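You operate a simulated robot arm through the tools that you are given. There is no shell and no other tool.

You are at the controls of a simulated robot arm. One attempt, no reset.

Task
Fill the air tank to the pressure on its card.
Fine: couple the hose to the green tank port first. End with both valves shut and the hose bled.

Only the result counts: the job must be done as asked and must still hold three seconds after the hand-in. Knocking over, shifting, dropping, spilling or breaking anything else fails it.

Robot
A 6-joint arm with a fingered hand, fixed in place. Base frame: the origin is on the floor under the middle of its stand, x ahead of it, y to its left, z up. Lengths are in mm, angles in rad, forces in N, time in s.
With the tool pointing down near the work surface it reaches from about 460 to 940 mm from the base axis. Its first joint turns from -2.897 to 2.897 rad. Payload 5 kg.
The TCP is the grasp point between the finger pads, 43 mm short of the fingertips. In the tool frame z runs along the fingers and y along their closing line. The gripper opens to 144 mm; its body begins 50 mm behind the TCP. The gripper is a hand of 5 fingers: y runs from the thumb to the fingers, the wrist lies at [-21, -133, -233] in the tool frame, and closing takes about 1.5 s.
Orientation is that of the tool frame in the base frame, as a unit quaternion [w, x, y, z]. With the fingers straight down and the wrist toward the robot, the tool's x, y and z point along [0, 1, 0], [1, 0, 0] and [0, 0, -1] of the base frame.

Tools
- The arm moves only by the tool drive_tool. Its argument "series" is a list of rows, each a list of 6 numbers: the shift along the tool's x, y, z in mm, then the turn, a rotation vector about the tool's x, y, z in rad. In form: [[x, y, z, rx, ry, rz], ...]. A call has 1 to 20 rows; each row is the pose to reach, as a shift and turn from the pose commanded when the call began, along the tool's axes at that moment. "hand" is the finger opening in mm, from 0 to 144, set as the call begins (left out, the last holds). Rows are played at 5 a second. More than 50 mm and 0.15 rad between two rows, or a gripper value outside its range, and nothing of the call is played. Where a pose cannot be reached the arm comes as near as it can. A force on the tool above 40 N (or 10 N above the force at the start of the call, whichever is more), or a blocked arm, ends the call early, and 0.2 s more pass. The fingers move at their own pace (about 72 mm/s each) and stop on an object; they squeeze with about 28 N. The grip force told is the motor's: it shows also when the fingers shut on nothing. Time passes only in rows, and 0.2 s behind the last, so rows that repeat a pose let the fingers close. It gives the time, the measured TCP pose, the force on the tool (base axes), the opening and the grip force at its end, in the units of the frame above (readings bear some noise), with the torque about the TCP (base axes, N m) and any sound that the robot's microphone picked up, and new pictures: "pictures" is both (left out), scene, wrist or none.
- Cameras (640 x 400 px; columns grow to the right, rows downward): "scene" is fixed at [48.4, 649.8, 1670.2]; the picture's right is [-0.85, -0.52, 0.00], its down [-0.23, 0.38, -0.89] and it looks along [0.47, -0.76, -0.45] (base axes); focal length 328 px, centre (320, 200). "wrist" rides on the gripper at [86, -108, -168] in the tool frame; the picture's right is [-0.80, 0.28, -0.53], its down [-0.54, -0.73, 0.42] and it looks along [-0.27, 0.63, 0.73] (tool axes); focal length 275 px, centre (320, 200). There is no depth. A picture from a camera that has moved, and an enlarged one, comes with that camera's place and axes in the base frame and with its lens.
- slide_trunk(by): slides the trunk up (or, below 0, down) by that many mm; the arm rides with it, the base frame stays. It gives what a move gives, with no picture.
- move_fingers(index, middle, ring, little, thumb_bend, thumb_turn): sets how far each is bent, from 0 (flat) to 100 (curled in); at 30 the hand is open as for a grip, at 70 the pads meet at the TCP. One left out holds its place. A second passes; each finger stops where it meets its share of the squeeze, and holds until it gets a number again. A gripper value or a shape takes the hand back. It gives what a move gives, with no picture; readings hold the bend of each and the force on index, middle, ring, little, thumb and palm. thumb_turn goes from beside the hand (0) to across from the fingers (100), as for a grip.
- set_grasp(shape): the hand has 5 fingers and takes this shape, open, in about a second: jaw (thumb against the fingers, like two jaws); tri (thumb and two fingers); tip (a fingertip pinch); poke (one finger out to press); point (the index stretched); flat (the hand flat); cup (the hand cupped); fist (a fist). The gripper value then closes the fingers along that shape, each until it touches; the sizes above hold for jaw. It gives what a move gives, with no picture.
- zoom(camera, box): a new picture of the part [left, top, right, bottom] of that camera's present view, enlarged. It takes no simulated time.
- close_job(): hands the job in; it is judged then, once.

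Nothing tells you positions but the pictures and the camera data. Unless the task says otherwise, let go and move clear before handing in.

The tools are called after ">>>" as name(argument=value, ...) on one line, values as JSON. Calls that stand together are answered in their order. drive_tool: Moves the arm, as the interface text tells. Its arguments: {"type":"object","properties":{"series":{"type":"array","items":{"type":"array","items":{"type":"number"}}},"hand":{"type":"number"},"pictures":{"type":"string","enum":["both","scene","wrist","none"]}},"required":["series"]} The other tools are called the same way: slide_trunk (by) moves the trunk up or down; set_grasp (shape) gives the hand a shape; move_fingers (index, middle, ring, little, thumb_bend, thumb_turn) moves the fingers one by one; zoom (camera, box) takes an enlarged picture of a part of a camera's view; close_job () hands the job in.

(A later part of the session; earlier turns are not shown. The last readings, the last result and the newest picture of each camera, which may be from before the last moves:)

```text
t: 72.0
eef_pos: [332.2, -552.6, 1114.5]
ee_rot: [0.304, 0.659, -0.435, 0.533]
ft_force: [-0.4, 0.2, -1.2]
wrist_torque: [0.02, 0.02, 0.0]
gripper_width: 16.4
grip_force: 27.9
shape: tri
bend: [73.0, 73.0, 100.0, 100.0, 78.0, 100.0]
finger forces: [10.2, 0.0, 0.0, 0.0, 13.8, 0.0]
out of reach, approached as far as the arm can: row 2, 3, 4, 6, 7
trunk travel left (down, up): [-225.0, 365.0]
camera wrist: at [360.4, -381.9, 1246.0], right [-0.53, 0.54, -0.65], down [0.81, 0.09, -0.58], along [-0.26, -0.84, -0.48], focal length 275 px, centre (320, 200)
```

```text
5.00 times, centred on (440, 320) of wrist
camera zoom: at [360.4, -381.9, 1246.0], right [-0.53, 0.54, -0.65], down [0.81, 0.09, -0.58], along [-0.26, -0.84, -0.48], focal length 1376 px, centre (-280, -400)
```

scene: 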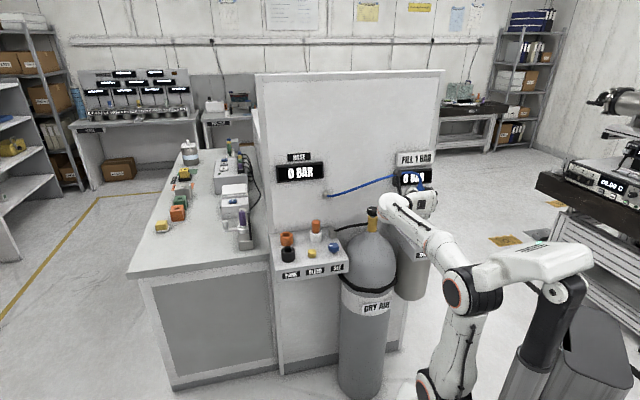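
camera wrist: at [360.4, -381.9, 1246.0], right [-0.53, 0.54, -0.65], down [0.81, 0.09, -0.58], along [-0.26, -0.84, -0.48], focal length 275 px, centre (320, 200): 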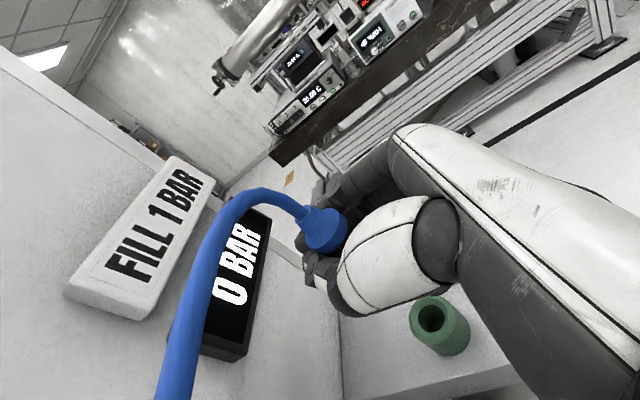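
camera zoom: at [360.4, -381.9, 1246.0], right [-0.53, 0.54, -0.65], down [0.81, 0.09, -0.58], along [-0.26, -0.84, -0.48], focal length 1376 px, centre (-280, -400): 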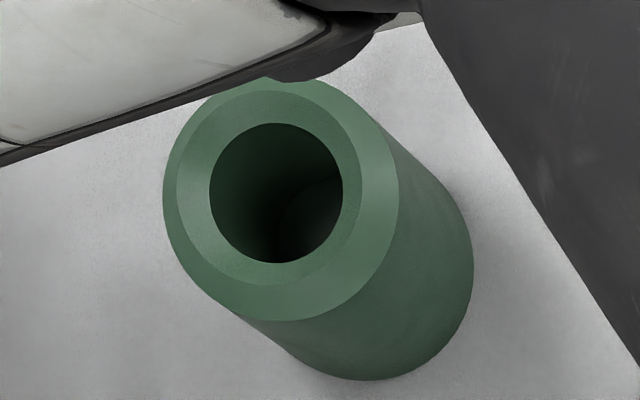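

Measurements agree: the shoulder of the plug is at (323.4,-551) and the port at (324,-551.5), with the plug vertical within 2°. I'll descend straight to just above the rim.

>>> drive_tool(series=[[-6, 0.4, 1.5, 0, 0, 0], [-18, 1.2, 4.6, 0, 0, 0], [-32, 2.1, 8.2, 0, 0, 0], [-46, 3, 11.8, 0, 0, 0], [-60, 3.9, 15.3, 0, 0, 0], [-72, 4.7, 18.4, 0, 0, 0], [-79, 5.2, 20.2, 0, 0, 0], [-79, 5.2, 20.2, 0, 0, 0]], pictures="none")

>>> zoom(camera="wrist", box=[350, 250, 470, 350])

>>> zoom(camera="scene", box=[395, 190, 445, 240])

```text
t: 73.8
eef_pos: [333.1, -553.4, 1032.5]
ee_rot: [0.304, 0.66, -0.434, 0.532]
ft_force: [0.7, 0.0, -2.6]
wrist_torque: [0.01, -0.01, 0.0]
gripper_width: 16.1
grip_force: 28.1
shape: tri
bend: [73.0, 73.0, 100.0, 100.0, 78.0, 100.0]
finger forces: [10.1, 0.1, 0.0, 0.0, 13.8, 0.0]
trunk travel left (down, up): [-225.0, 365.0]
```

```text
4.00 times, centred on (410, 300) of wrist
camera zoom: at [360.3, -382.3, 1164.5], right [-0.53, 0.54, -0.65], down [0.81, 0.09, -0.58], along [-0.25, -0.84, -0.48], focal length 1101 px, centre (-40, -200)
```

zoom: 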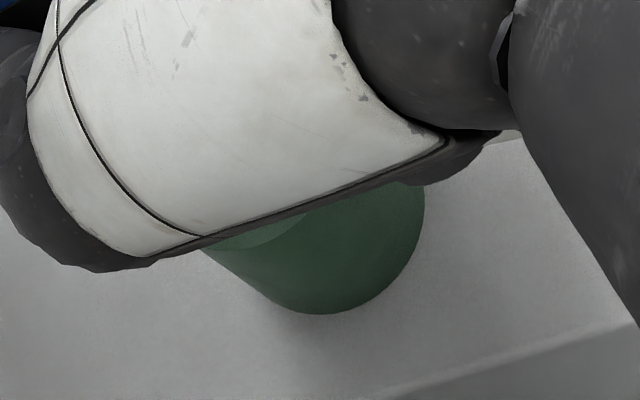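

```text
8.00 times, centred on (420, 215) of scene
camera zoom: at [48.4, 649.8, 1670.2], right [-0.85, -0.52, 0.0], down [-0.23, 0.38, -0.89], along [0.47, -0.76, -0.45], focal length 2622 px, centre (-480, 80)
```

zoom: 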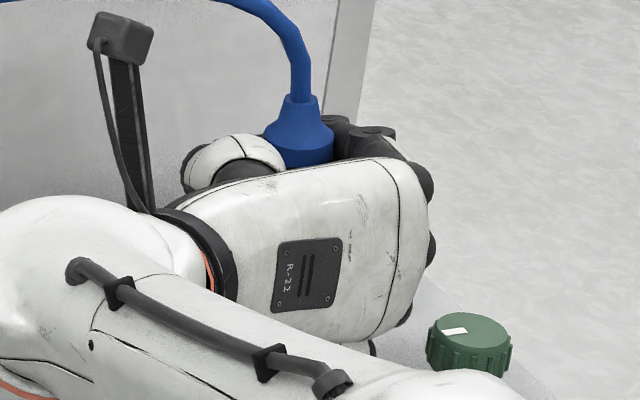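

No load so far. I'll lower further in small steps, feeling for the funnel.

>>> drive_tool(series=[[-1.9, 0.1, 0.5, 0, 0, 0], [-3.9, 0.25, 1, 0, 0, 0], [-5.8, 0.4, 1.5, 0, 0, 0], [-7.7, 0.5, 2, 0, 0, 0], [-9.7, 0.6, 2.5, 0, 0, 0]], pictures="none")

```text
t: 75.0
eef_pos: [333.1, -554.0, 1025.2]
ee_rot: [0.305, 0.659, -0.433, 0.535]
ft_force: [3.8, -5.4, 20.1]
wrist_torque: [-0.17, 0.14, 0.1]
gripper_width: 16.0
grip_force: 28.2
shape: tri
bend: [73.0, 73.0, 100.0, 100.0, 78.0, 100.0]
finger forces: [12.7, 3.1, 0.1, 0.0, 14.5, 0.0]
trunk travel left (down, up): [-225.0, 365.0]
```

Contact force points toward (+x, −y). I'll lift slightly, shift 3 mm that way and try again.

>>> drive_tool(series=[[3.9, -0.25, -1, 0, 0, 0], [5.6, -0.9, 1.6, 0, 0, 0], [4.6, -0.8, 1.9, 0, 0, 0], [2.7, -0.7, 2.4, 0, 0, 0], [0.7, -0.6, 2.9, 0, 0, 0]], pictures="none")

```text
t: 76.2
eef_pos: [335.6, -553.7, 1023.6]
ee_rot: [0.304, 0.66, -0.433, 0.533]
ft_force: [3.1, -0.6, 14.7]
wrist_torque: [-0.04, 0.04, 0.01]
gripper_width: 15.6
grip_force: 27.9
shape: tri
bend: [73.0, 73.0, 100.0, 100.0, 78.0, 100.0]
finger forces: [7.1, 0.0, 0.0, 0.1, 2.7, 0.0]
trunk travel left (down, up): [-225.0, 365.0]
```

Grip forces dropped, so I'll look at the plug immediately.

>>> drive_tool(series=[[1, -0.1, -0.25, 0, 0, 0]], pictures="both")

>>> zoom(camera="scene", box=[395, 190, 445, 240])

>>> zoom(camera="wrist", box=[280, 190, 400, 310])

```text
t: 76.6
eef_pos: [334.6, -554.2, 1023.1]
ee_rot: [0.304, 0.66, -0.434, 0.533]
ft_force: [2.4, -1.0, 13.0]
wrist_torque: [-0.03, 0.06, 0.02]
gripper_width: 15.5
grip_force: 28.0
shape: tri
bend: [73.0, 73.0, 100.0, 100.0, 78.0, 100.0]
finger forces: [7.5, 0.1, 0.1, 0.0, 2.7, 0.0]
trunk travel left (down, up): [-225.0, 365.0]
camera wrist: at [361.8, -383.7, 1154.8], right [-0.53, 0.54, -0.65], down [0.81, 0.09, -0.58], along [-0.25, -0.84, -0.48], focal length 275 px, centre (320, 200)
```

scene: 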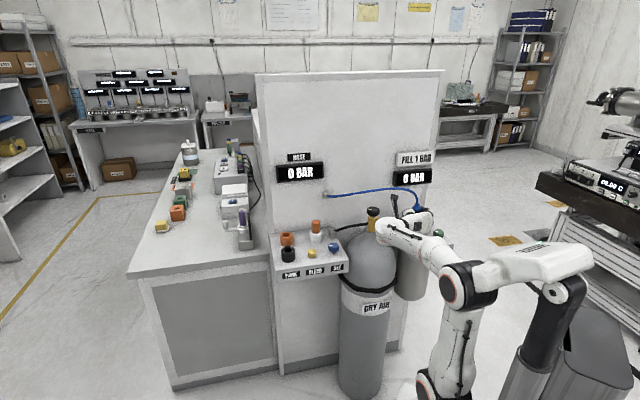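
wrist: 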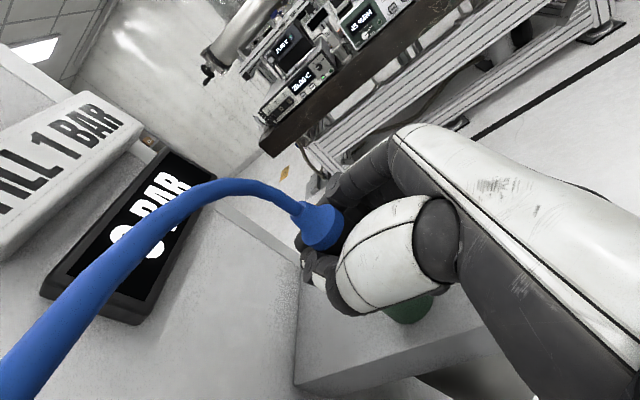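

```text
8.00 times, centred on (420, 215) of scene
camera zoom: at [48.4, 649.8, 1670.2], right [-0.85, -0.52, 0.0], down [-0.23, 0.38, -0.89], along [0.47, -0.76, -0.45], focal length 2622 px, centre (-480, 80)
```

zoom: 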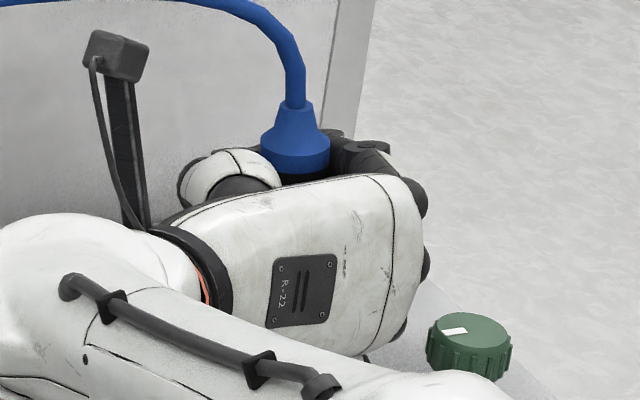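

```text
3.33 times, centred on (340, 250) of wrist
camera zoom: at [361.8, -383.7, 1154.8], right [-0.53, 0.54, -0.65], down [0.81, 0.09, -0.58], along [-0.25, -0.84, -0.48], focal length 918 px, centre (253, 33)
```

zoom: 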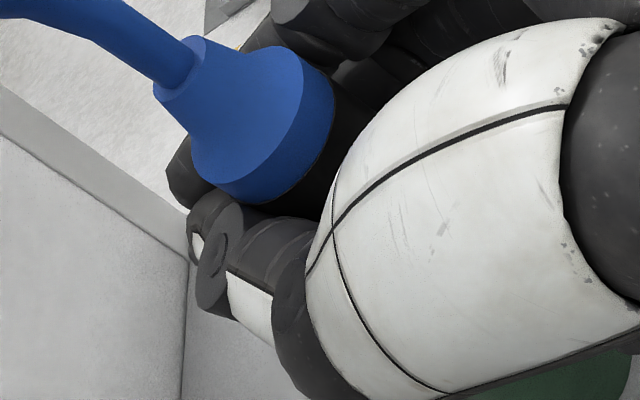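

The plug has slid up in the grip and the middle finger is not touching it. Before lifting I'll have each finger close on its own to firm up the grip.

>>> move_fingers(index=95, middle=95, thumb_bend=95)

```text
t: 77.6
eef_pos: [334.2, -553.5, 1022.8]
ee_rot: [0.303, 0.66, -0.434, 0.532]
ft_force: [-0.1, 0.1, -1.3]
wrist_torque: [0.0, 0.03, 0.0]
gripper_width: 1.2
grip_force: 20.2
shape: fingers
bend: [74.0, 76.0, 100.0, 100.0, 82.0, 100.0]
finger forces: [0.6, 17.4, 22.0, 0.1, 0.0, 0.0]
trunk travel left (down, up): [-225.0, 365.0]
```

Forces changed a lot, so I'll check what happened.

>>> drive_tool(series=[[0, 0, 0, 0, 0, 0]], pictures="both")

>>> zoom(camera="scene", box=[395, 190, 445, 240])

>>> zoom(camera="wrist", box=[280, 190, 400, 310])

```text
t: 78.0
eef_pos: [334.5, -554.5, 1022.0]
ee_rot: [0.303, 0.66, -0.434, 0.533]
ft_force: [-0.3, 0.1, -2.2]
wrist_torque: [0.0, -0.04, -0.02]
gripper_width: 1.8
grip_force: 20.1
shape: fingers
bend: [74.0, 76.0, 100.0, 100.0, 83.0, 100.0]
finger forces: [0.7, 17.4, 22.3, 0.0, 0.0, 0.0]
trunk travel left (down, up): [-225.0, 365.0]
camera wrist: at [362.1, -384.1, 1154.3], right [-0.53, 0.54, -0.65], down [0.81, 0.09, -0.58], along [-0.25, -0.84, -0.48], focal length 275 px, centre (320, 200)
```

scene: 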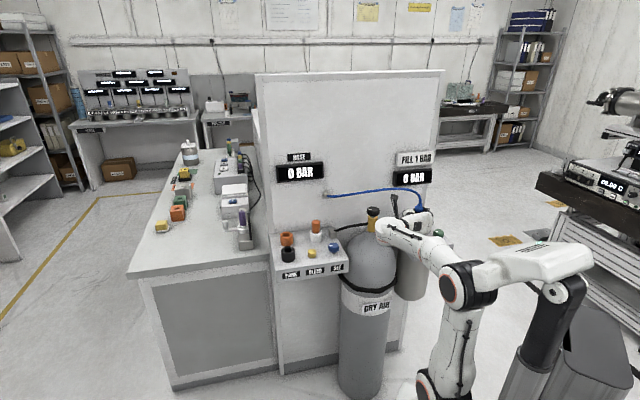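
wrist: 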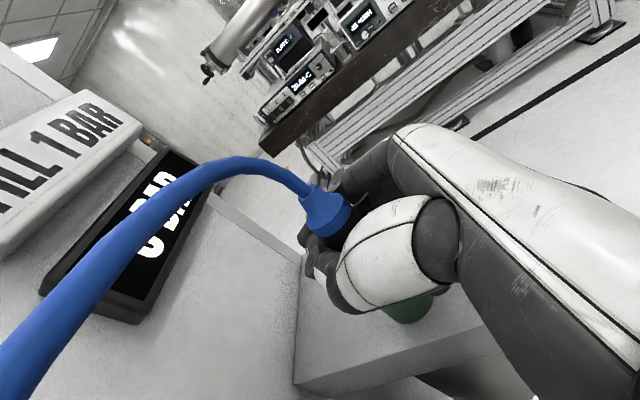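

```text
8.00 times, centred on (420, 215) of scene
camera zoom: at [48.4, 649.8, 1670.2], right [-0.85, -0.52, 0.0], down [-0.23, 0.38, -0.89], along [0.47, -0.76, -0.45], focal length 2622 px, centre (-480, 80)
```

zoom: 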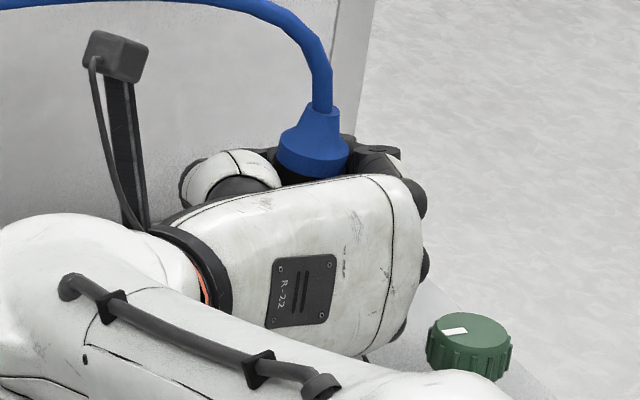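

```text
3.33 times, centred on (340, 250) of wrist
camera zoom: at [362.1, -384.1, 1154.3], right [-0.53, 0.54, -0.65], down [0.81, 0.09, -0.58], along [-0.25, -0.84, -0.48], focal length 918 px, centre (253, 33)
```

zoom: 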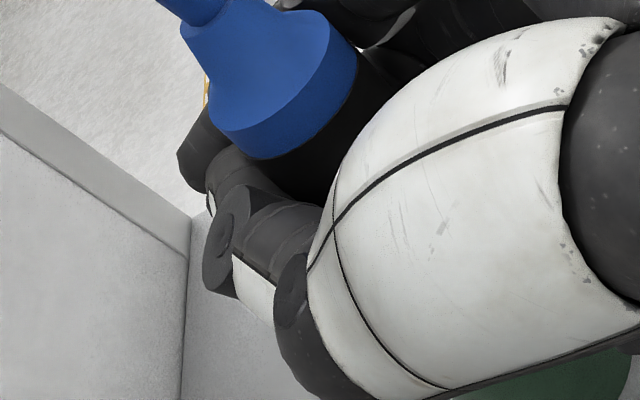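

The plug has shifted inside the hand but is still caged by the fingers, and the nose is at the port. I'll zoom to triangulate where it sits now.

>>> zoom(camera="wrist", box=[280, 170, 380, 260])

>>> zoom(camera="scene", box=[408, 198, 430, 218])

>>> zoom(camera="wrist", box=[360, 270, 460, 350])

```text
4.44 times, centred on (330, 215) of wrist
camera zoom: at [362.1, -384.1, 1154.3], right [-0.53, 0.54, -0.65], down [0.81, 0.09, -0.58], along [-0.25, -0.84, -0.48], focal length 1224 px, centre (276, 133)
```

zoom: 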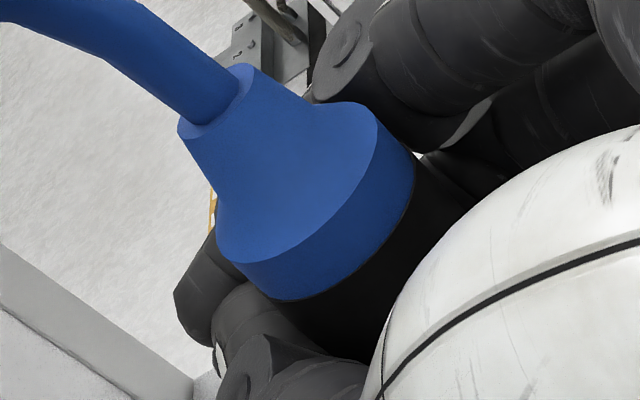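

```text
16.00 times, centred on (419, 208) of scene
camera zoom: at [48.4, 649.8, 1670.2], right [-0.85, -0.52, 0.0], down [-0.23, 0.38, -0.89], along [0.47, -0.76, -0.45], focal length 5244 px, centre (-1264, 72)
```

zoom: 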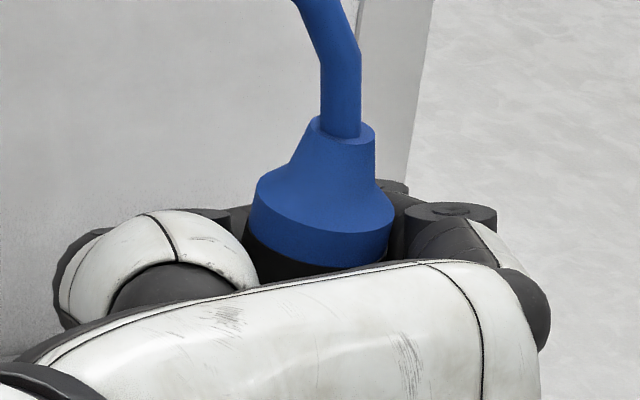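

```text
5.00 times, centred on (410, 310) of wrist
camera zoom: at [362.1, -384.1, 1154.3], right [-0.53, 0.54, -0.65], down [0.81, 0.09, -0.58], along [-0.25, -0.84, -0.48], focal length 1376 px, centre (-130, -350)
```

zoom: 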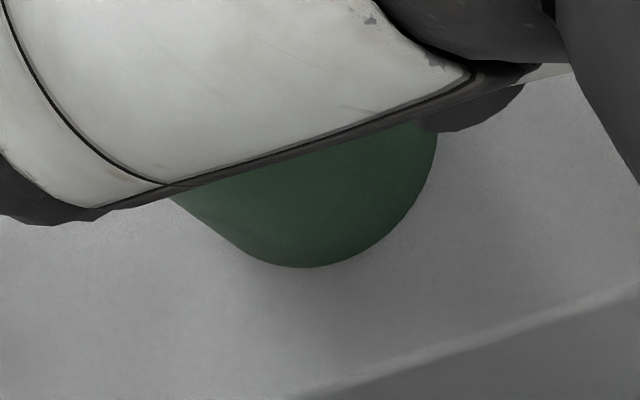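

The plug is now pinched between the middle and ring fingers, with the nose about 5 mm above the rim at (321,-550) against the port at (324,-551.5). I'll shift and tilt slightly to centre it, then lower gently.

>>> drive_tool(series=[[1.5, -0.1, -0.4, 0, 0, 0], [3, -2.4, 1.5, -0.006, -0.011, -0.022], [3, -4.7, 3.8, -0.0125, -0.0218, -0.0432], [3, -4.7, 3.8, -0.0125, -0.0218, -0.0432]], pictures="wrist")

>>> zoom(camera="wrist", box=[280, 170, 380, 260])

>>> zoom(camera="scene", box=[408, 198, 430, 218])

```text
t: 79.0
eef_pos: [341.6, -557.1, 1024.3]
ee_rot: [0.314, 0.674, -0.427, 0.515]
ft_force: [-0.7, -0.5, -0.8]
wrist_torque: [0.0, -0.03, -0.02]
gripper_width: 1.7
grip_force: 20.0
shape: fingers
bend: [74.0, 76.0, 100.0, 100.0, 83.0, 100.0]
finger forces: [0.7, 17.4, 22.3, 0.0, 0.0, 0.0]
trunk travel left (down, up): [-225.0, 365.0]
camera wrist: at [375.1, -386.6, 1154.4], right [-0.57, 0.54, -0.63], down [0.78, 0.09, -0.62], along [-0.28, -0.84, -0.47], focal length 275 px, centre (320, 200)
```

wrist: 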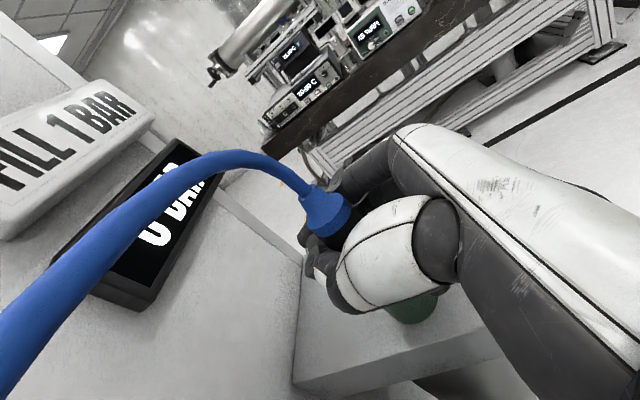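

```text
4.44 times, centred on (330, 215) of wrist
camera zoom: at [375.1, -386.6, 1154.4], right [-0.57, 0.54, -0.63], down [0.78, 0.09, -0.62], along [-0.28, -0.84, -0.47], focal length 1224 px, centre (276, 133)
```

zoom: 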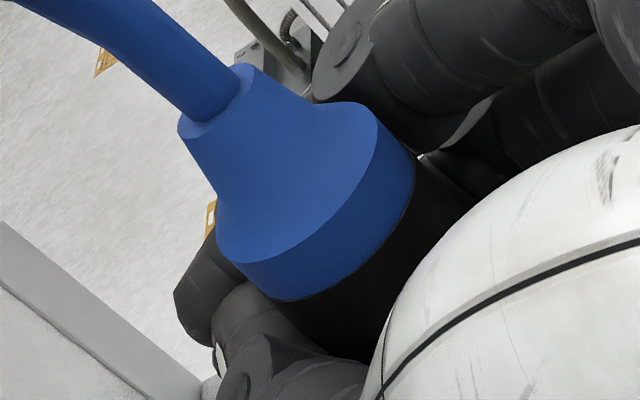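

```text
16.00 times, centred on (419, 208) of scene
camera zoom: at [48.4, 649.8, 1670.2], right [-0.85, -0.52, 0.0], down [-0.23, 0.38, -0.89], along [0.47, -0.76, -0.45], focal length 5244 px, centre (-1264, 72)
```

zoom: 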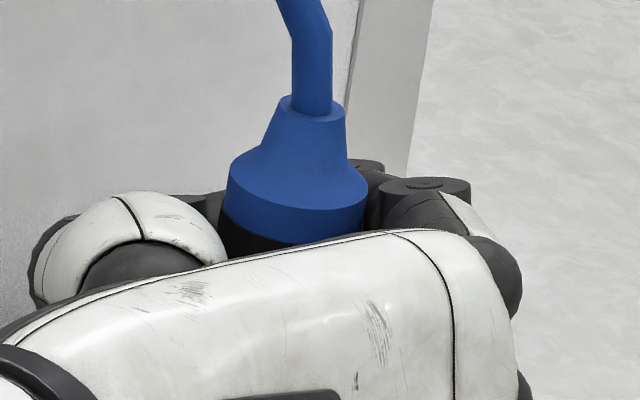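

The plug moves rigidly with the hand now and is nearly vertical. Its nose estimate is (325,-549), and the port is at (324,-551.5). I'll lower with a tiny correction.

>>> drive_tool(series=[[0.2, 0.9, 0.7, 0, 0, 0], [-1.7, 0.9, 1.2, 0, 0, 0], [-3.6, 1, 1.8, 0, 0, 0], [-5.6, 1, 2.3, 0, 0, 0], [-7.5, 1, 2.9, 0, 0, 0], [-9.4, 1.1, 3.4, 0, 0, 0]], pictures="none")

```text
t: 80.4
eef_pos: [340.7, -558.1, 1015.7]
ee_rot: [0.315, 0.674, -0.425, 0.516]
ft_force: [-0.9, 0.2, -1.2]
wrist_torque: [0.0, -0.04, 0.0]
gripper_width: 1.8
grip_force: 20.6
shape: fingers
bend: [74.0, 76.0, 100.0, 100.0, 83.0, 100.0]
finger forces: [0.7, 17.4, 22.4, 0.0, 0.0, 0.0]
trunk travel left (down, up): [-225.0, 365.0]
```

No contact yet, with the nose tip at about rim level. Continuing down.

>>> drive_tool(series=[[-1.9, 0, 0.5, 0, 0, 0], [-3.8, 0.1, 1.1, 0, 0, 0], [-5.8, 0.1, 1.6, 0, 0, 0]], pictures="none")

```text
t: 81.2
eef_pos: [340.8, -557.7, 1007.9]
ee_rot: [0.314, 0.673, -0.427, 0.516]
ft_force: [0.0, 0.7, -2.0]
wrist_torque: [-0.03, -0.02, -0.01]
gripper_width: 1.7
grip_force: 19.8
shape: fingers
bend: [74.0, 76.0, 100.0, 100.0, 83.0, 100.0]
finger forces: [0.7, 17.4, 22.3, 0.1, 0.0, 0.1]
trunk travel left (down, up): [-225.0, 365.0]
```

Still no contact with the nose about 10 mm below rim level, which suggests it is in the hole. I'll check visually.

>>> drive_tool(series=[[0, 0, 0, 0, 0, 0]], pictures="both")

>>> zoom(camera="scene", box=[395, 195, 445, 245])

>>> zoom(camera="wrist", box=[280, 170, 440, 330])

```text
t: 81.6
eef_pos: [340.3, -556.5, 1008.7]
ee_rot: [0.314, 0.673, -0.426, 0.516]
ft_force: [-0.3, 0.2, -0.9]
wrist_torque: [-0.04, -0.01, 0.02]
gripper_width: 1.5
grip_force: 20.1
shape: fingers
bend: [74.0, 76.0, 100.0, 100.0, 83.0, 100.0]
finger forces: [0.7, 17.4, 22.3, 0.1, 0.0, 0.0]
trunk travel left (down, up): [-225.0, 365.0]
camera wrist: at [374.3, -386.8, 1139.2], right [-0.57, 0.54, -0.63], down [0.78, 0.09, -0.62], along [-0.28, -0.84, -0.47], focal length 275 px, centre (320, 200)
```

scene: 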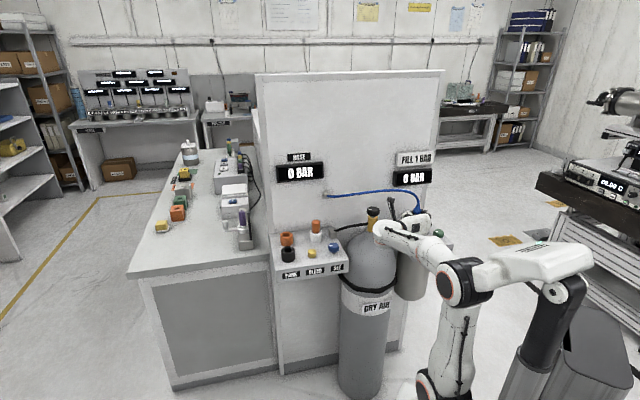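
wrist: 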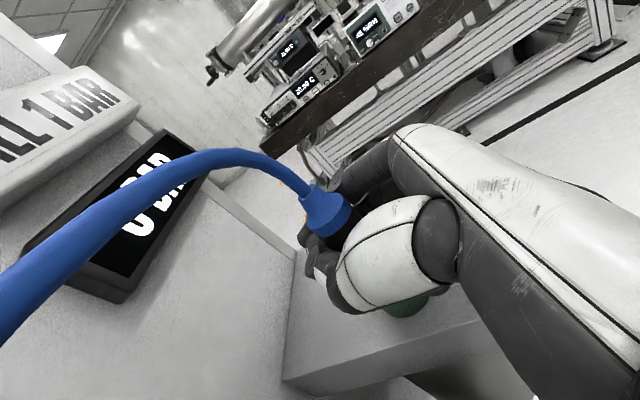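

```text
8.00 times, centred on (420, 220) of scene
camera zoom: at [48.4, 649.8, 1670.2], right [-0.85, -0.52, 0.0], down [-0.23, 0.38, -0.89], along [0.47, -0.76, -0.45], focal length 2622 px, centre (-480, 40)
```

zoom: 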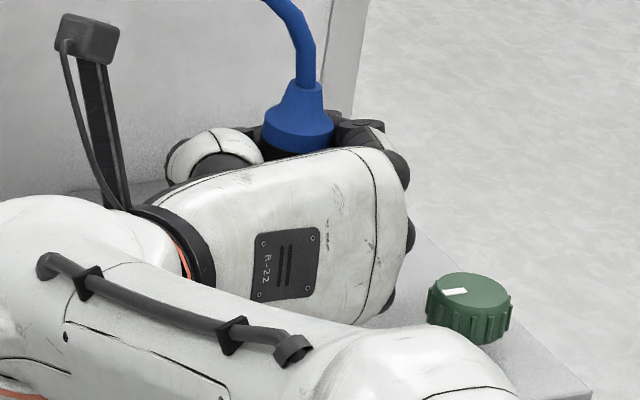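

```text
2.50 times, centred on (360, 250) of wrist
camera zoom: at [374.3, -386.8, 1139.2], right [-0.57, 0.54, -0.63], down [0.78, 0.09, -0.62], along [-0.28, -0.84, -0.47], focal length 688 px, centre (220, 75)
```

zoom: 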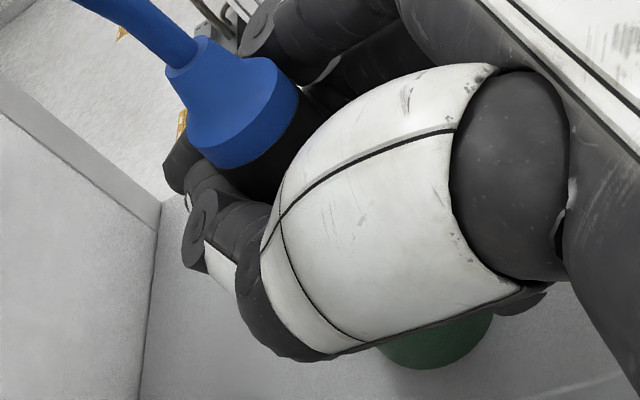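

No load and the plug is steady. I'll continue lowering in 2 mm steps.

>>> drive_tool(series=[[-1.9, 0, 0.5, 0, 0, 0], [-3.8, 0.1, 1.1, 0, 0, 0], [-5.8, 0.1, 1.6, 0, 0, 0], [-7.7, 0.1, 2.2, 0, 0, 0]], pictures="none")

```text
t: 82.6
eef_pos: [340.5, -557.2, 1000.6]
ee_rot: [0.314, 0.673, -0.427, 0.516]
ft_force: [-0.1, 0.1, -1.0]
wrist_torque: [0.0, -0.04, -0.04]
gripper_width: 1.5
grip_force: 20.0
shape: fingers
bend: [74.0, 76.0, 100.0, 100.0, 83.0, 100.0]
finger forces: [0.8, 17.3, 22.8, 0.0, 0.0, 0.0]
trunk travel left (down, up): [-225.0, 365.0]
```

Now about 17 mm deep with no resistance. Continuing.

>>> drive_tool(series=[[-1.9, 0, 0.5, 0, 0, 0], [-3.8, 0.1, 1.1, 0, 0, 0], [-5.8, 0.1, 1.6, 0, 0, 0]], pictures="none")

```text
t: 83.4
eef_pos: [340.0, -555.9, 999.6]
ee_rot: [0.315, 0.674, -0.428, 0.513]
ft_force: [-5.1, 1.4, 9.2]
wrist_torque: [0.2, 0.53, 0.06]
gripper_width: 1.4
grip_force: 27.1
shape: fingers
bend: [74.0, 76.0, 100.0, 100.0, 83.0, 100.0]
finger forces: [0.7, 17.5, 35.3, 0.0, 0.1, 0.0]
trunk travel left (down, up): [-225.0, 365.0]
```

The ring finger has now met the port rim, with the nose about 18 mm inside the hole. I'll ease off slightly, then open index, middle and thumb so the plug stays standing in the port.

>>> drive_tool(series=[[2, 0, -0.6, 0, 0, 0], [3.4, -0.1, -1, 0, 0, 0]], pictures="none")

>>> move_fingers(index=45, middle=45, thumb_bend=45)

>>> drive_tool(series=[[0, 0, 0, 0, 0, 0]], pictures="both")

>>> zoom(camera="scene", box=[395, 195, 445, 245])

>>> zoom(camera="wrist", box=[280, 170, 440, 330])

```text
t: 84.0
eef_pos: [339.5, -556.1, 1000.2]
ee_rot: [0.313, 0.674, -0.428, 0.514]
ft_force: [-4.8, 4.7, 9.4]
wrist_torque: [0.34, 0.52, -0.07]
gripper_width: 1.4
grip_force: 26.4
shape: fingers
bend: [74.0, 76.0, 100.0, 100.0, 83.0, 100.0]
finger forces: [0.8, 17.0, 36.2, 0.0, 0.1, 0.0]
trunk travel left (down, up): [-225.0, 365.0]
```

```text
t: 85.0
eef_pos: [340.1, -556.6, 999.6]
ee_rot: [0.314, 0.674, -0.428, 0.513]
ft_force: [-4.6, 6.4, 6.7]
wrist_torque: [0.38, 0.42, -0.17]
gripper_width: 95.5
grip_force: 8.0
shape: fingers
bend: [45.0, 45.0, 100.0, 100.0, 45.0, 100.0]
finger forces: [0.1, 0.1, 16.0, 0.1, 0.0, 0.0]
trunk travel left (down, up): [-225.0, 365.0]
```

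```text
t: 85.4
eef_pos: [339.5, -556.9, 999.9]
ee_rot: [0.313, 0.674, -0.429, 0.514]
ft_force: [-4.8, 7.2, 6.3]
wrist_torque: [0.4, 0.46, -0.13]
gripper_width: 95.5
grip_force: 8.3
shape: fingers
bend: [45.0, 45.0, 100.0, 100.0, 45.0, 100.0]
finger forces: [0.0, 0.1, 15.7, 0.0, 0.1, 0.0]
trunk travel left (down, up): [-225.0, 365.0]
camera wrist: at [375.0, -386.7, 1130.5], right [-0.57, 0.54, -0.62], down [0.77, 0.09, -0.63], along [-0.28, -0.84, -0.47], focal length 275 px, centre (320, 200)
```

scene: 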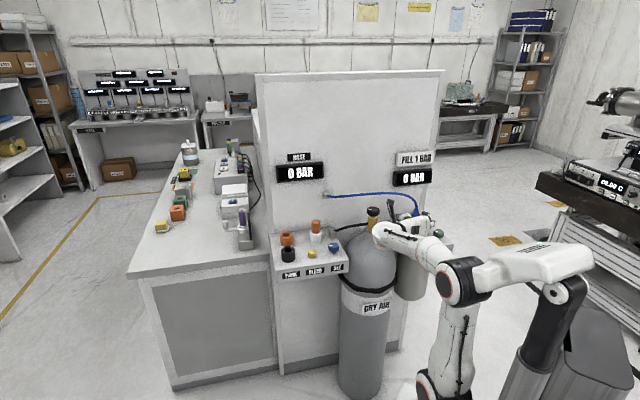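
wrist: 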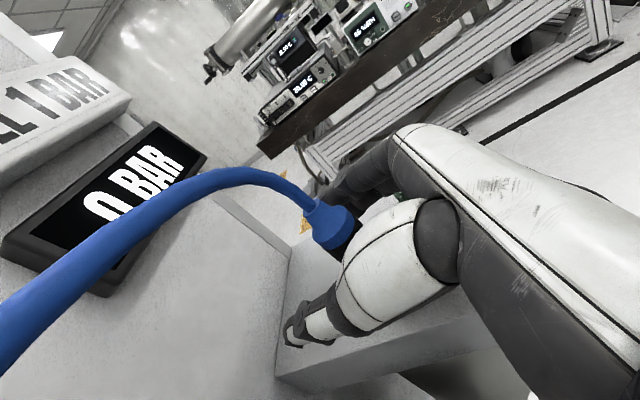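

```text
8.00 times, centred on (420, 220) of scene
camera zoom: at [48.4, 649.8, 1670.2], right [-0.85, -0.52, 0.0], down [-0.23, 0.38, -0.89], along [0.47, -0.76, -0.45], focal length 2622 px, centre (-480, 40)
```

zoom: 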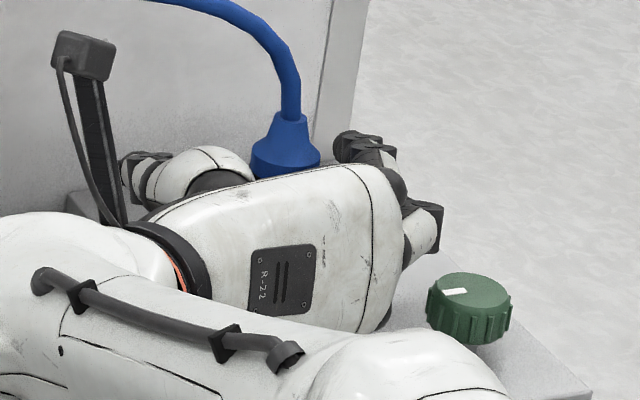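

```text
2.50 times, centred on (360, 250) of wrist
camera zoom: at [375.0, -386.7, 1130.5], right [-0.57, 0.54, -0.62], down [0.77, 0.09, -0.63], along [-0.28, -0.84, -0.47], focal length 688 px, centre (220, 75)
```

zoom: 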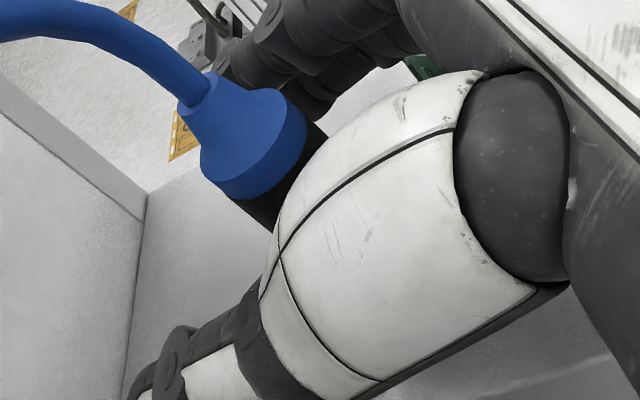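

On release the plug dropped further into the port and appears to stand seated. I'll back the hand away horizontally.

>>> drive_tool(series=[[-0.8, 0, -3, 0, 0, 0], [-2.2, 0.1, -8, 0, 0, 0], [-4, 0.2, -14, 0, 0, 0], [-6.5, 0.4, -23, 0, 0, 0], [-9.5, 0.6, -33, 0, 0, 0], [-13, 0.8, -46, 0, 0, 0], [-17, 1, -60, 0, 0, 0]], pictures="both")

>>> zoom(camera="scene", box=[395, 185, 445, 245])

>>> zoom(camera="wrist", box=[240, 150, 400, 350])

```text
t: 87.0
eef_pos: [314.0, -501.8, 997.1]
ee_rot: [0.313, 0.673, -0.427, 0.516]
ft_force: [0.0, -0.4, 0.0]
wrist_torque: [-0.02, -0.01, -0.04]
gripper_width: 95.6
grip_force: 0.2
shape: fingers
bend: [45.0, 45.0, 100.0, 100.0, 45.0, 100.0]
finger forces: [0.0, 0.0, 0.0, 0.0, 0.0, 0.1]
trunk travel left (down, up): [-225.0, 365.0]
camera wrist: at [347.7, -331.2, 1127.1], right [-0.57, 0.53, -0.63], down [0.78, 0.09, -0.62], along [-0.28, -0.84, -0.47], focal length 275 px, centre (320, 200)
```

scene: 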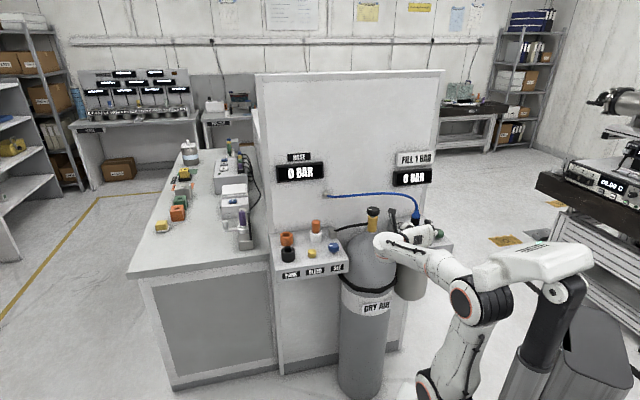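
wrist: 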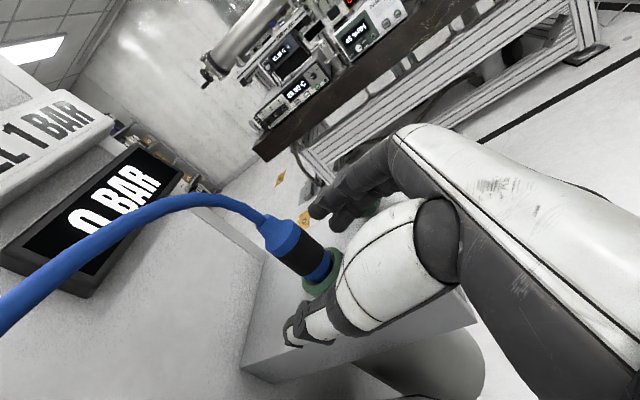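

```text
6.67 times, centred on (420, 215) of scene
camera zoom: at [48.4, 649.8, 1670.2], right [-0.85, -0.52, 0.0], down [-0.23, 0.38, -0.89], along [0.47, -0.76, -0.45], focal length 2185 px, centre (-347, 100)
```

zoom: 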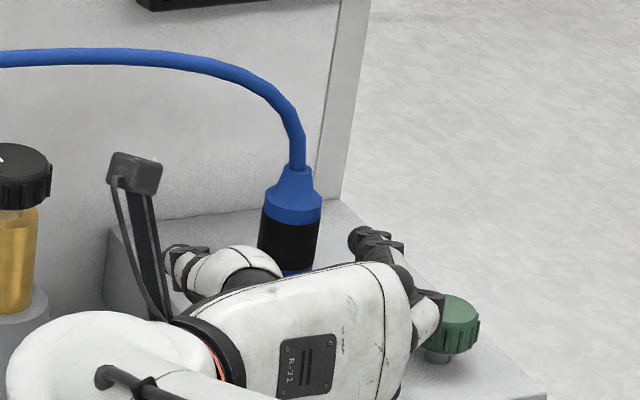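

```text
2.00 times, centred on (320, 250) of wrist
camera zoom: at [347.7, -331.2, 1127.1], right [-0.57, 0.53, -0.63], down [0.78, 0.09, -0.62], along [-0.28, -0.84, -0.47], focal length 551 px, centre (320, 100)
```

zoom: 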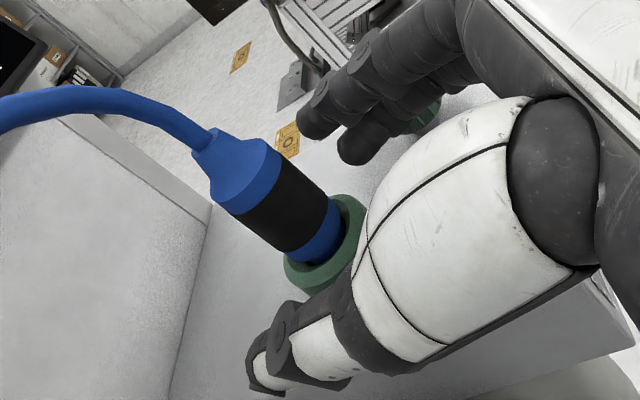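

The plug stands upright in the green port, inserted as deep as it sat in PARK. I'll raise the hand clear and inspect closely.

>>> drive_tool(series=[[8, 0, -2, 0, 0, 0], [24, -0.4, -7, 0, 0, 0], [42, -0.7, -12, 0, 0, 0], [60, -1, -17, 0, 0, 0], [78, -1.3, -22, 0, 0, 0], [96, -1.7, -27, 0, 0, 0]], pictures="both")

>>> zoom(camera="scene", box=[395, 195, 445, 245])

>>> zoom(camera="wrist", box=[230, 220, 350, 340])

```text
t: 88.4
eef_pos: [311.2, -501.8, 1098.3]
ee_rot: [0.314, 0.673, -0.426, 0.517]
ft_force: [0.2, -0.1, 0.5]
wrist_torque: [-0.03, -0.01, 0.03]
gripper_width: 95.7
grip_force: 0.1
shape: fingers
bend: [45.0, 45.0, 100.0, 100.0, 45.0, 100.0]
finger forces: [0.1, 0.0, 0.0, 0.0, 0.0, 0.0]
trunk travel left (down, up): [-225.0, 365.0]
camera wrist: at [346.2, -331.4, 1228.7], right [-0.57, 0.54, -0.63], down [0.78, 0.09, -0.62], along [-0.28, -0.84, -0.47], focal length 275 px, centre (320, 200)
```

scene: 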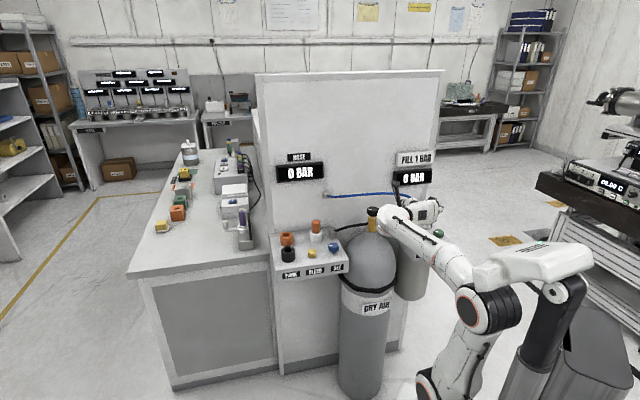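
wrist: 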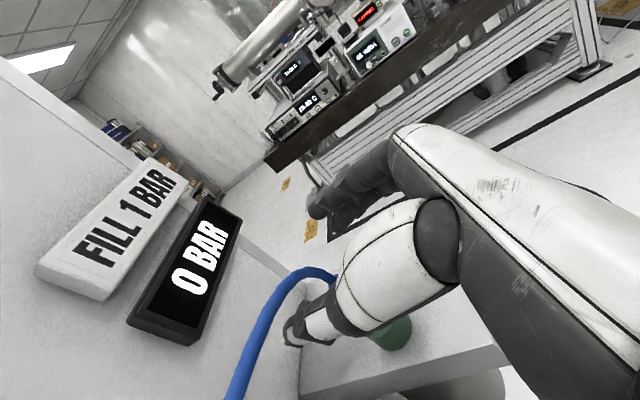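

```text
8.00 times, centred on (420, 220) of scene
camera zoom: at [48.4, 649.8, 1670.2], right [-0.85, -0.52, 0.0], down [-0.23, 0.38, -0.89], along [0.47, -0.76, -0.45], focal length 2622 px, centre (-480, 40)
```

zoom: 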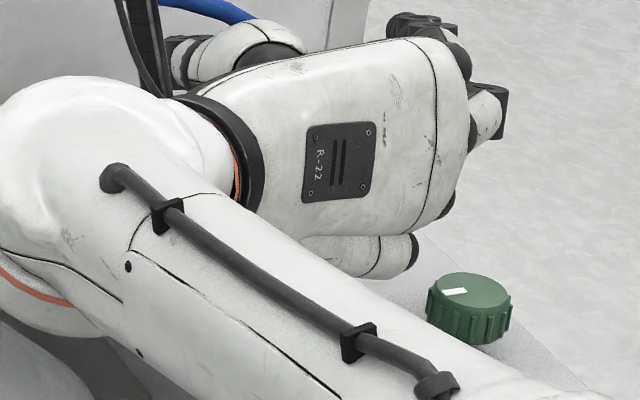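

```text
3.33 times, centred on (290, 280) of wrist
camera zoom: at [346.2, -331.4, 1228.7], right [-0.57, 0.54, -0.63], down [0.78, 0.09, -0.62], along [-0.28, -0.84, -0.47], focal length 918 px, centre (420, -67)
```

zoom: 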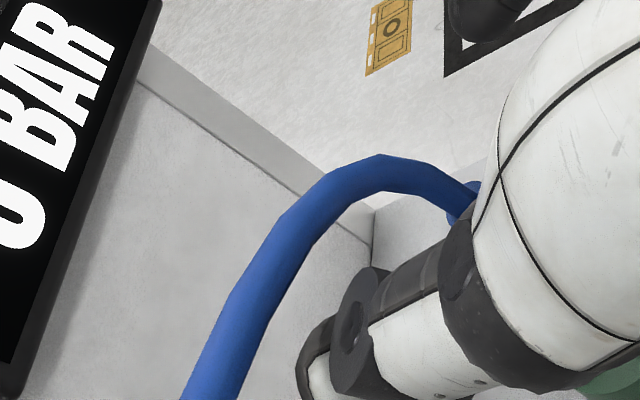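

The hand is clear of the plug. Next I'll go to the supply valve (black knob at about (472,-438,1041)), turning the hand to point straight down with the thumb toward the robot side.

>>> drive_tool(series=[[10, -3, -3, 0, 0, 0], [28, -8, -8, 0, 0, 0], [48, -15, -13, 0, 0, 0], [60, -25, -14, -0.05, 0.083, -0.069], [64, -38, -14, 0.04, -0.07, -0.058]], pictures="none")

```text
refused: row 5 steps farther than a row can; nothing moved
```

I mis-signed a row; here is the correct smooth move.

>>> drive_tool(series=[[10, 0, -3, 0, 0, 0], [28, 0, -8, 0, 0, 0], [48, -5, -13, 0, 0, 0], [51.6, -17.1, -13.1, 0.0504, -0.0828, -0.0686], [55.3, -29.2, -13.2, 0.1009, -0.1655, -0.1372], [58.9, -41.3, -13.3, 0.1513, -0.2483, -0.2059], [62.5, -53.4, -13.4, 0.2018, -0.331, -0.2745], [66.2, -65.5, -13.5, 0.2522, -0.4138, -0.3431], [69.8, -77.6, -13.6, 0.3027, -0.4965, -0.4117], [73.5, -89.8, -13.7, 0.3531, -0.5793, -0.4804], [77.1, -101.9, -13.8, 0.4035, -0.662, -0.549], [80.7, -114, -13.9, 0.454, -0.7448, -0.6176], [84.4, -126.1, -14, 0.5044, -0.8275, -0.6862], [88, -138.2, -14.1, 0.5549, -0.9103, -0.7548], [91.6, -150.3, -14.2, 0.6053, -0.993, -0.8235], [95.3, -162.4, -14.3, 0.6558, -1.0758, -0.8921], [98.9, -174.5, -14.4, 0.7062, -1.1585, -0.9607]], pictures="both")

>>> zoom(camera="scene", box=[360, 185, 460, 265])

```text
t: 92.0
eef_pos: [466.2, -431.4, 1189.0]
ee_rot: [0.014, 0.999, -0.017, 0.023]
ft_force: [-0.3, -0.1, 0.0]
wrist_torque: [0.06, 0.01, 0.01]
gripper_width: 95.9
grip_force: 0.0
shape: fingers
bend: [45.0, 45.0, 100.0, 100.0, 45.0, 100.0]
finger forces: [0.0, 0.0, 0.0, 0.1, 0.0, 0.0]
out of reach, approached as far as the arm can: row 17
trunk travel left (down, up): [-225.0, 365.0]
camera wrist: at [547.0, -321.6, 1357.1], right [-0.83, -0.24, 0.5], down [-0.5, 0.73, -0.47], along [-0.26, -0.64, -0.73], focal length 275 px, centre (320, 200)
```

scene: 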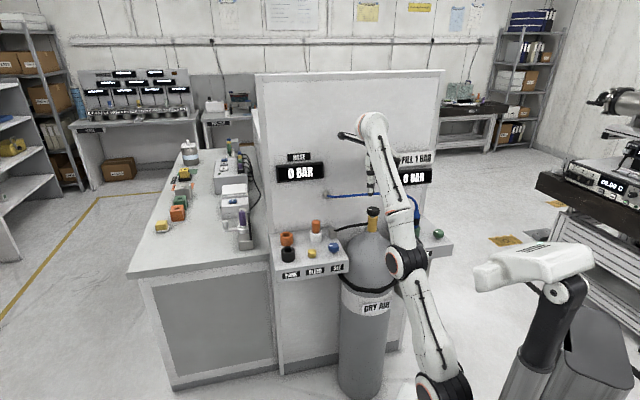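
wrist: 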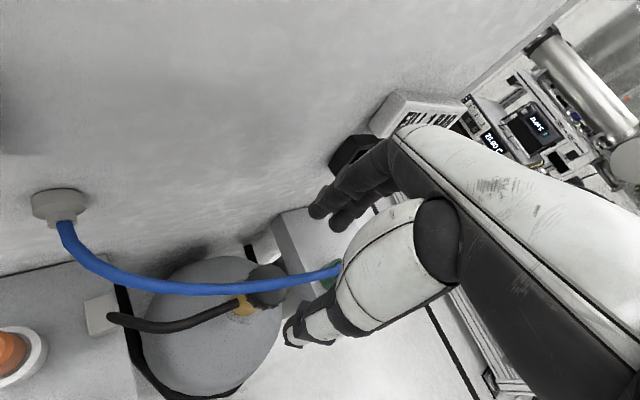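

```text
5.00 times, centred on (410, 225) of scene
camera zoom: at [48.4, 649.8, 1670.2], right [-0.85, -0.52, 0.0], down [-0.23, 0.38, -0.89], along [0.47, -0.76, -0.45], focal length 1639 px, centre (-130, 75)
```

zoom: 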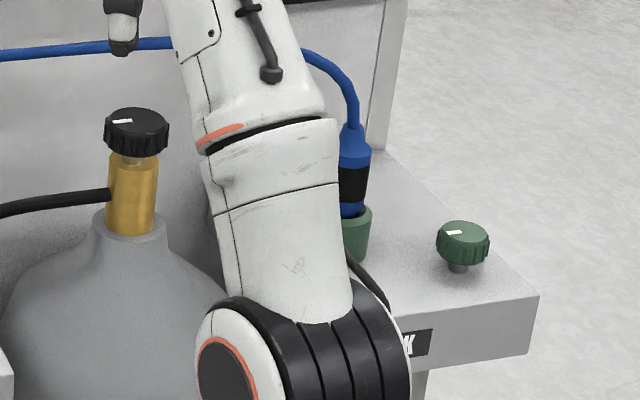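

I'll zoom the wrist view to see how the hose runs relative to the black knob.

>>> zoom(camera="wrist", box=[180, 220, 360, 360])

>>> zoom(camera="scene", box=[315, 180, 395, 250])

```text
2.86 times, centred on (270, 290) of wrist
camera zoom: at [547.0, -321.6, 1357.1], right [-0.83, -0.24, 0.5], down [-0.5, 0.73, -0.47], along [-0.26, -0.64, -0.73], focal length 786 px, centre (463, -57)
```

zoom: 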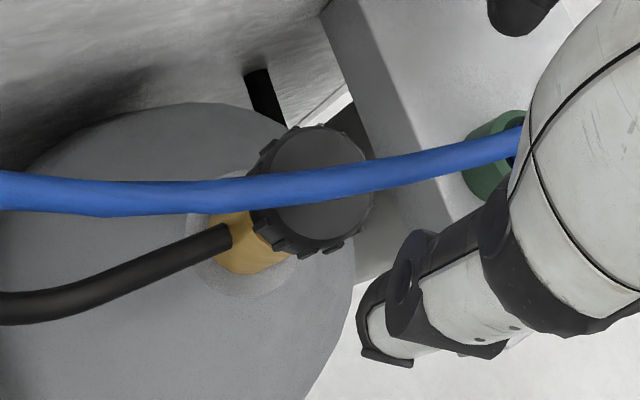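

```text
5.71 times, centred on (355, 215) of scene
camera zoom: at [48.4, 649.8, 1670.2], right [-0.85, -0.52, 0.0], down [-0.23, 0.38, -0.89], along [0.47, -0.76, -0.45], focal length 1873 px, centre (120, 114)
```

zoom: 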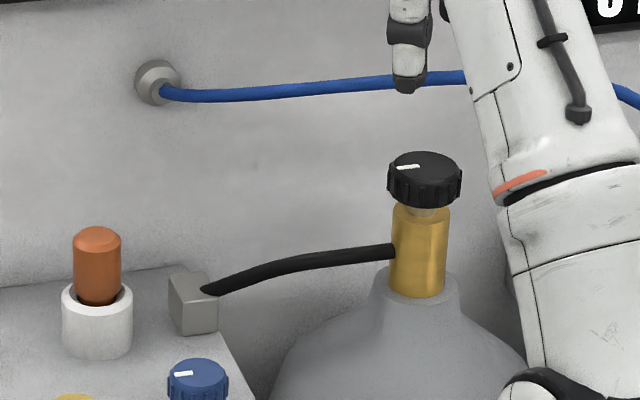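

The hose arches over the knob (at about z 1124), so a top grip would foul it. I'll grip the knob from the side instead with a tri grip; first reshape the hand, then pull back and turn to approach azimuth −100°.

>>> set_grasp(shape="tri")

>>> drive_tool(series=[[-1, -10, -5, 0, 0, 0], [-5, -25, -10, -0.0693, 0.0563, 0.0883], [-8, -40, -12, -0.1386, 0.1126, 0.1766], [-12, -55, -12, -0.2079, 0.1688, 0.2649], [-15, -70, -12, -0.2772, 0.2251, 0.3532], [-18, -85, -12, -0.3465, 0.2814, 0.4415], [-20, -100, -12, -0.4158, 0.3377, 0.5298], [-20, -105, -12, -0.4851, 0.394, 0.6181], [-20, -105, -12, -0.5545, 0.4503, 0.7064], [-20, -105, -12, -0.6238, 0.5065, 0.7947], [-20, -105, -12, -0.6931, 0.5628, 0.883], [-20, -105, -12, -0.7624, 0.6191, 0.9713], [-20, -105, -12, -0.8317, 0.6754, 1.0596], [-20, -105, -12, -0.901, 0.7317, 1.1479], [-20, -105, -12, -0.9703, 0.7879, 1.2362], [-20, -105, -12, -1.0396, 0.8442, 1.3245], [-20, -105, -12, -1.1089, 0.9005, 1.4128]], pictures="both")

```text
t: 92.9
eef_pos: [468.2, -432.6, 1186.7]
ee_rot: [0.015, 1.0, -0.017, 0.022]
ft_force: [-0.3, 0.4, 0.4]
wrist_torque: [-0.02, -0.02, 0.04]
gripper_width: 143.7
grip_force: 0.0
shape: tri
bend: [30.0, 30.0, 99.0, 99.0, 30.0, 98.0]
finger forces: [0.1, 0.0, 0.0, 0.0, 0.1, 0.0]
trunk travel left (down, up): [-225.0, 365.0]
```

```text
t: 96.5
eef_pos: [462.1, -411.1, 1244.9]
ee_rot: [-0.464, -0.52, 0.592, -0.404]
ft_force: [0.6, -0.1, -0.9]
wrist_torque: [-0.07, 0.07, -0.12]
gripper_width: 143.8
grip_force: 0.1
shape: tri
bend: [30.0, 30.0, 99.0, 99.0, 30.0, 98.0]
finger forces: [0.0, 0.0, 0.1, 0.0, 0.1, 0.0]
out of reach, approached as far as the arm can: row 2, 3, 4, 5, 6, 7, 8, 9, 10, 11, 12, 13, 14, 15, 16, 17
trunk travel left (down, up): [-225.0, 365.0]
camera wrist: at [587.4, -284.7, 1368.3], right [-0.19, 0.74, -0.64], down [0.68, -0.37, -0.63], along [-0.71, -0.56, -0.43], focal length 275 px, centre (320, 200)
```

scene: 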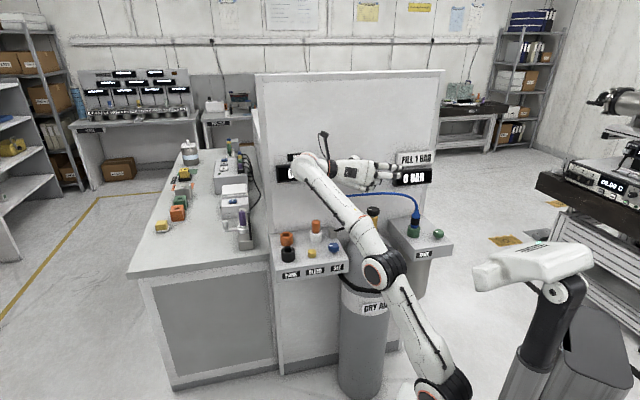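
wrist: 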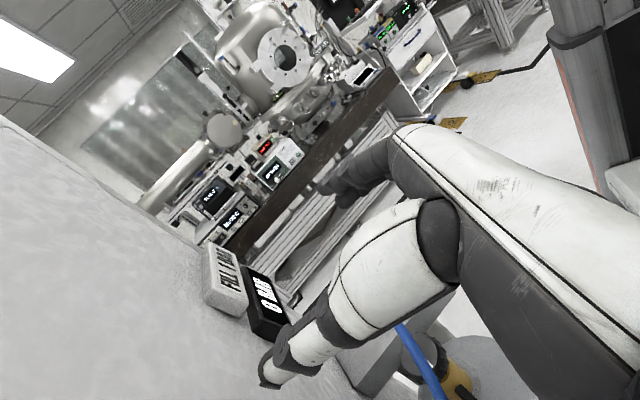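

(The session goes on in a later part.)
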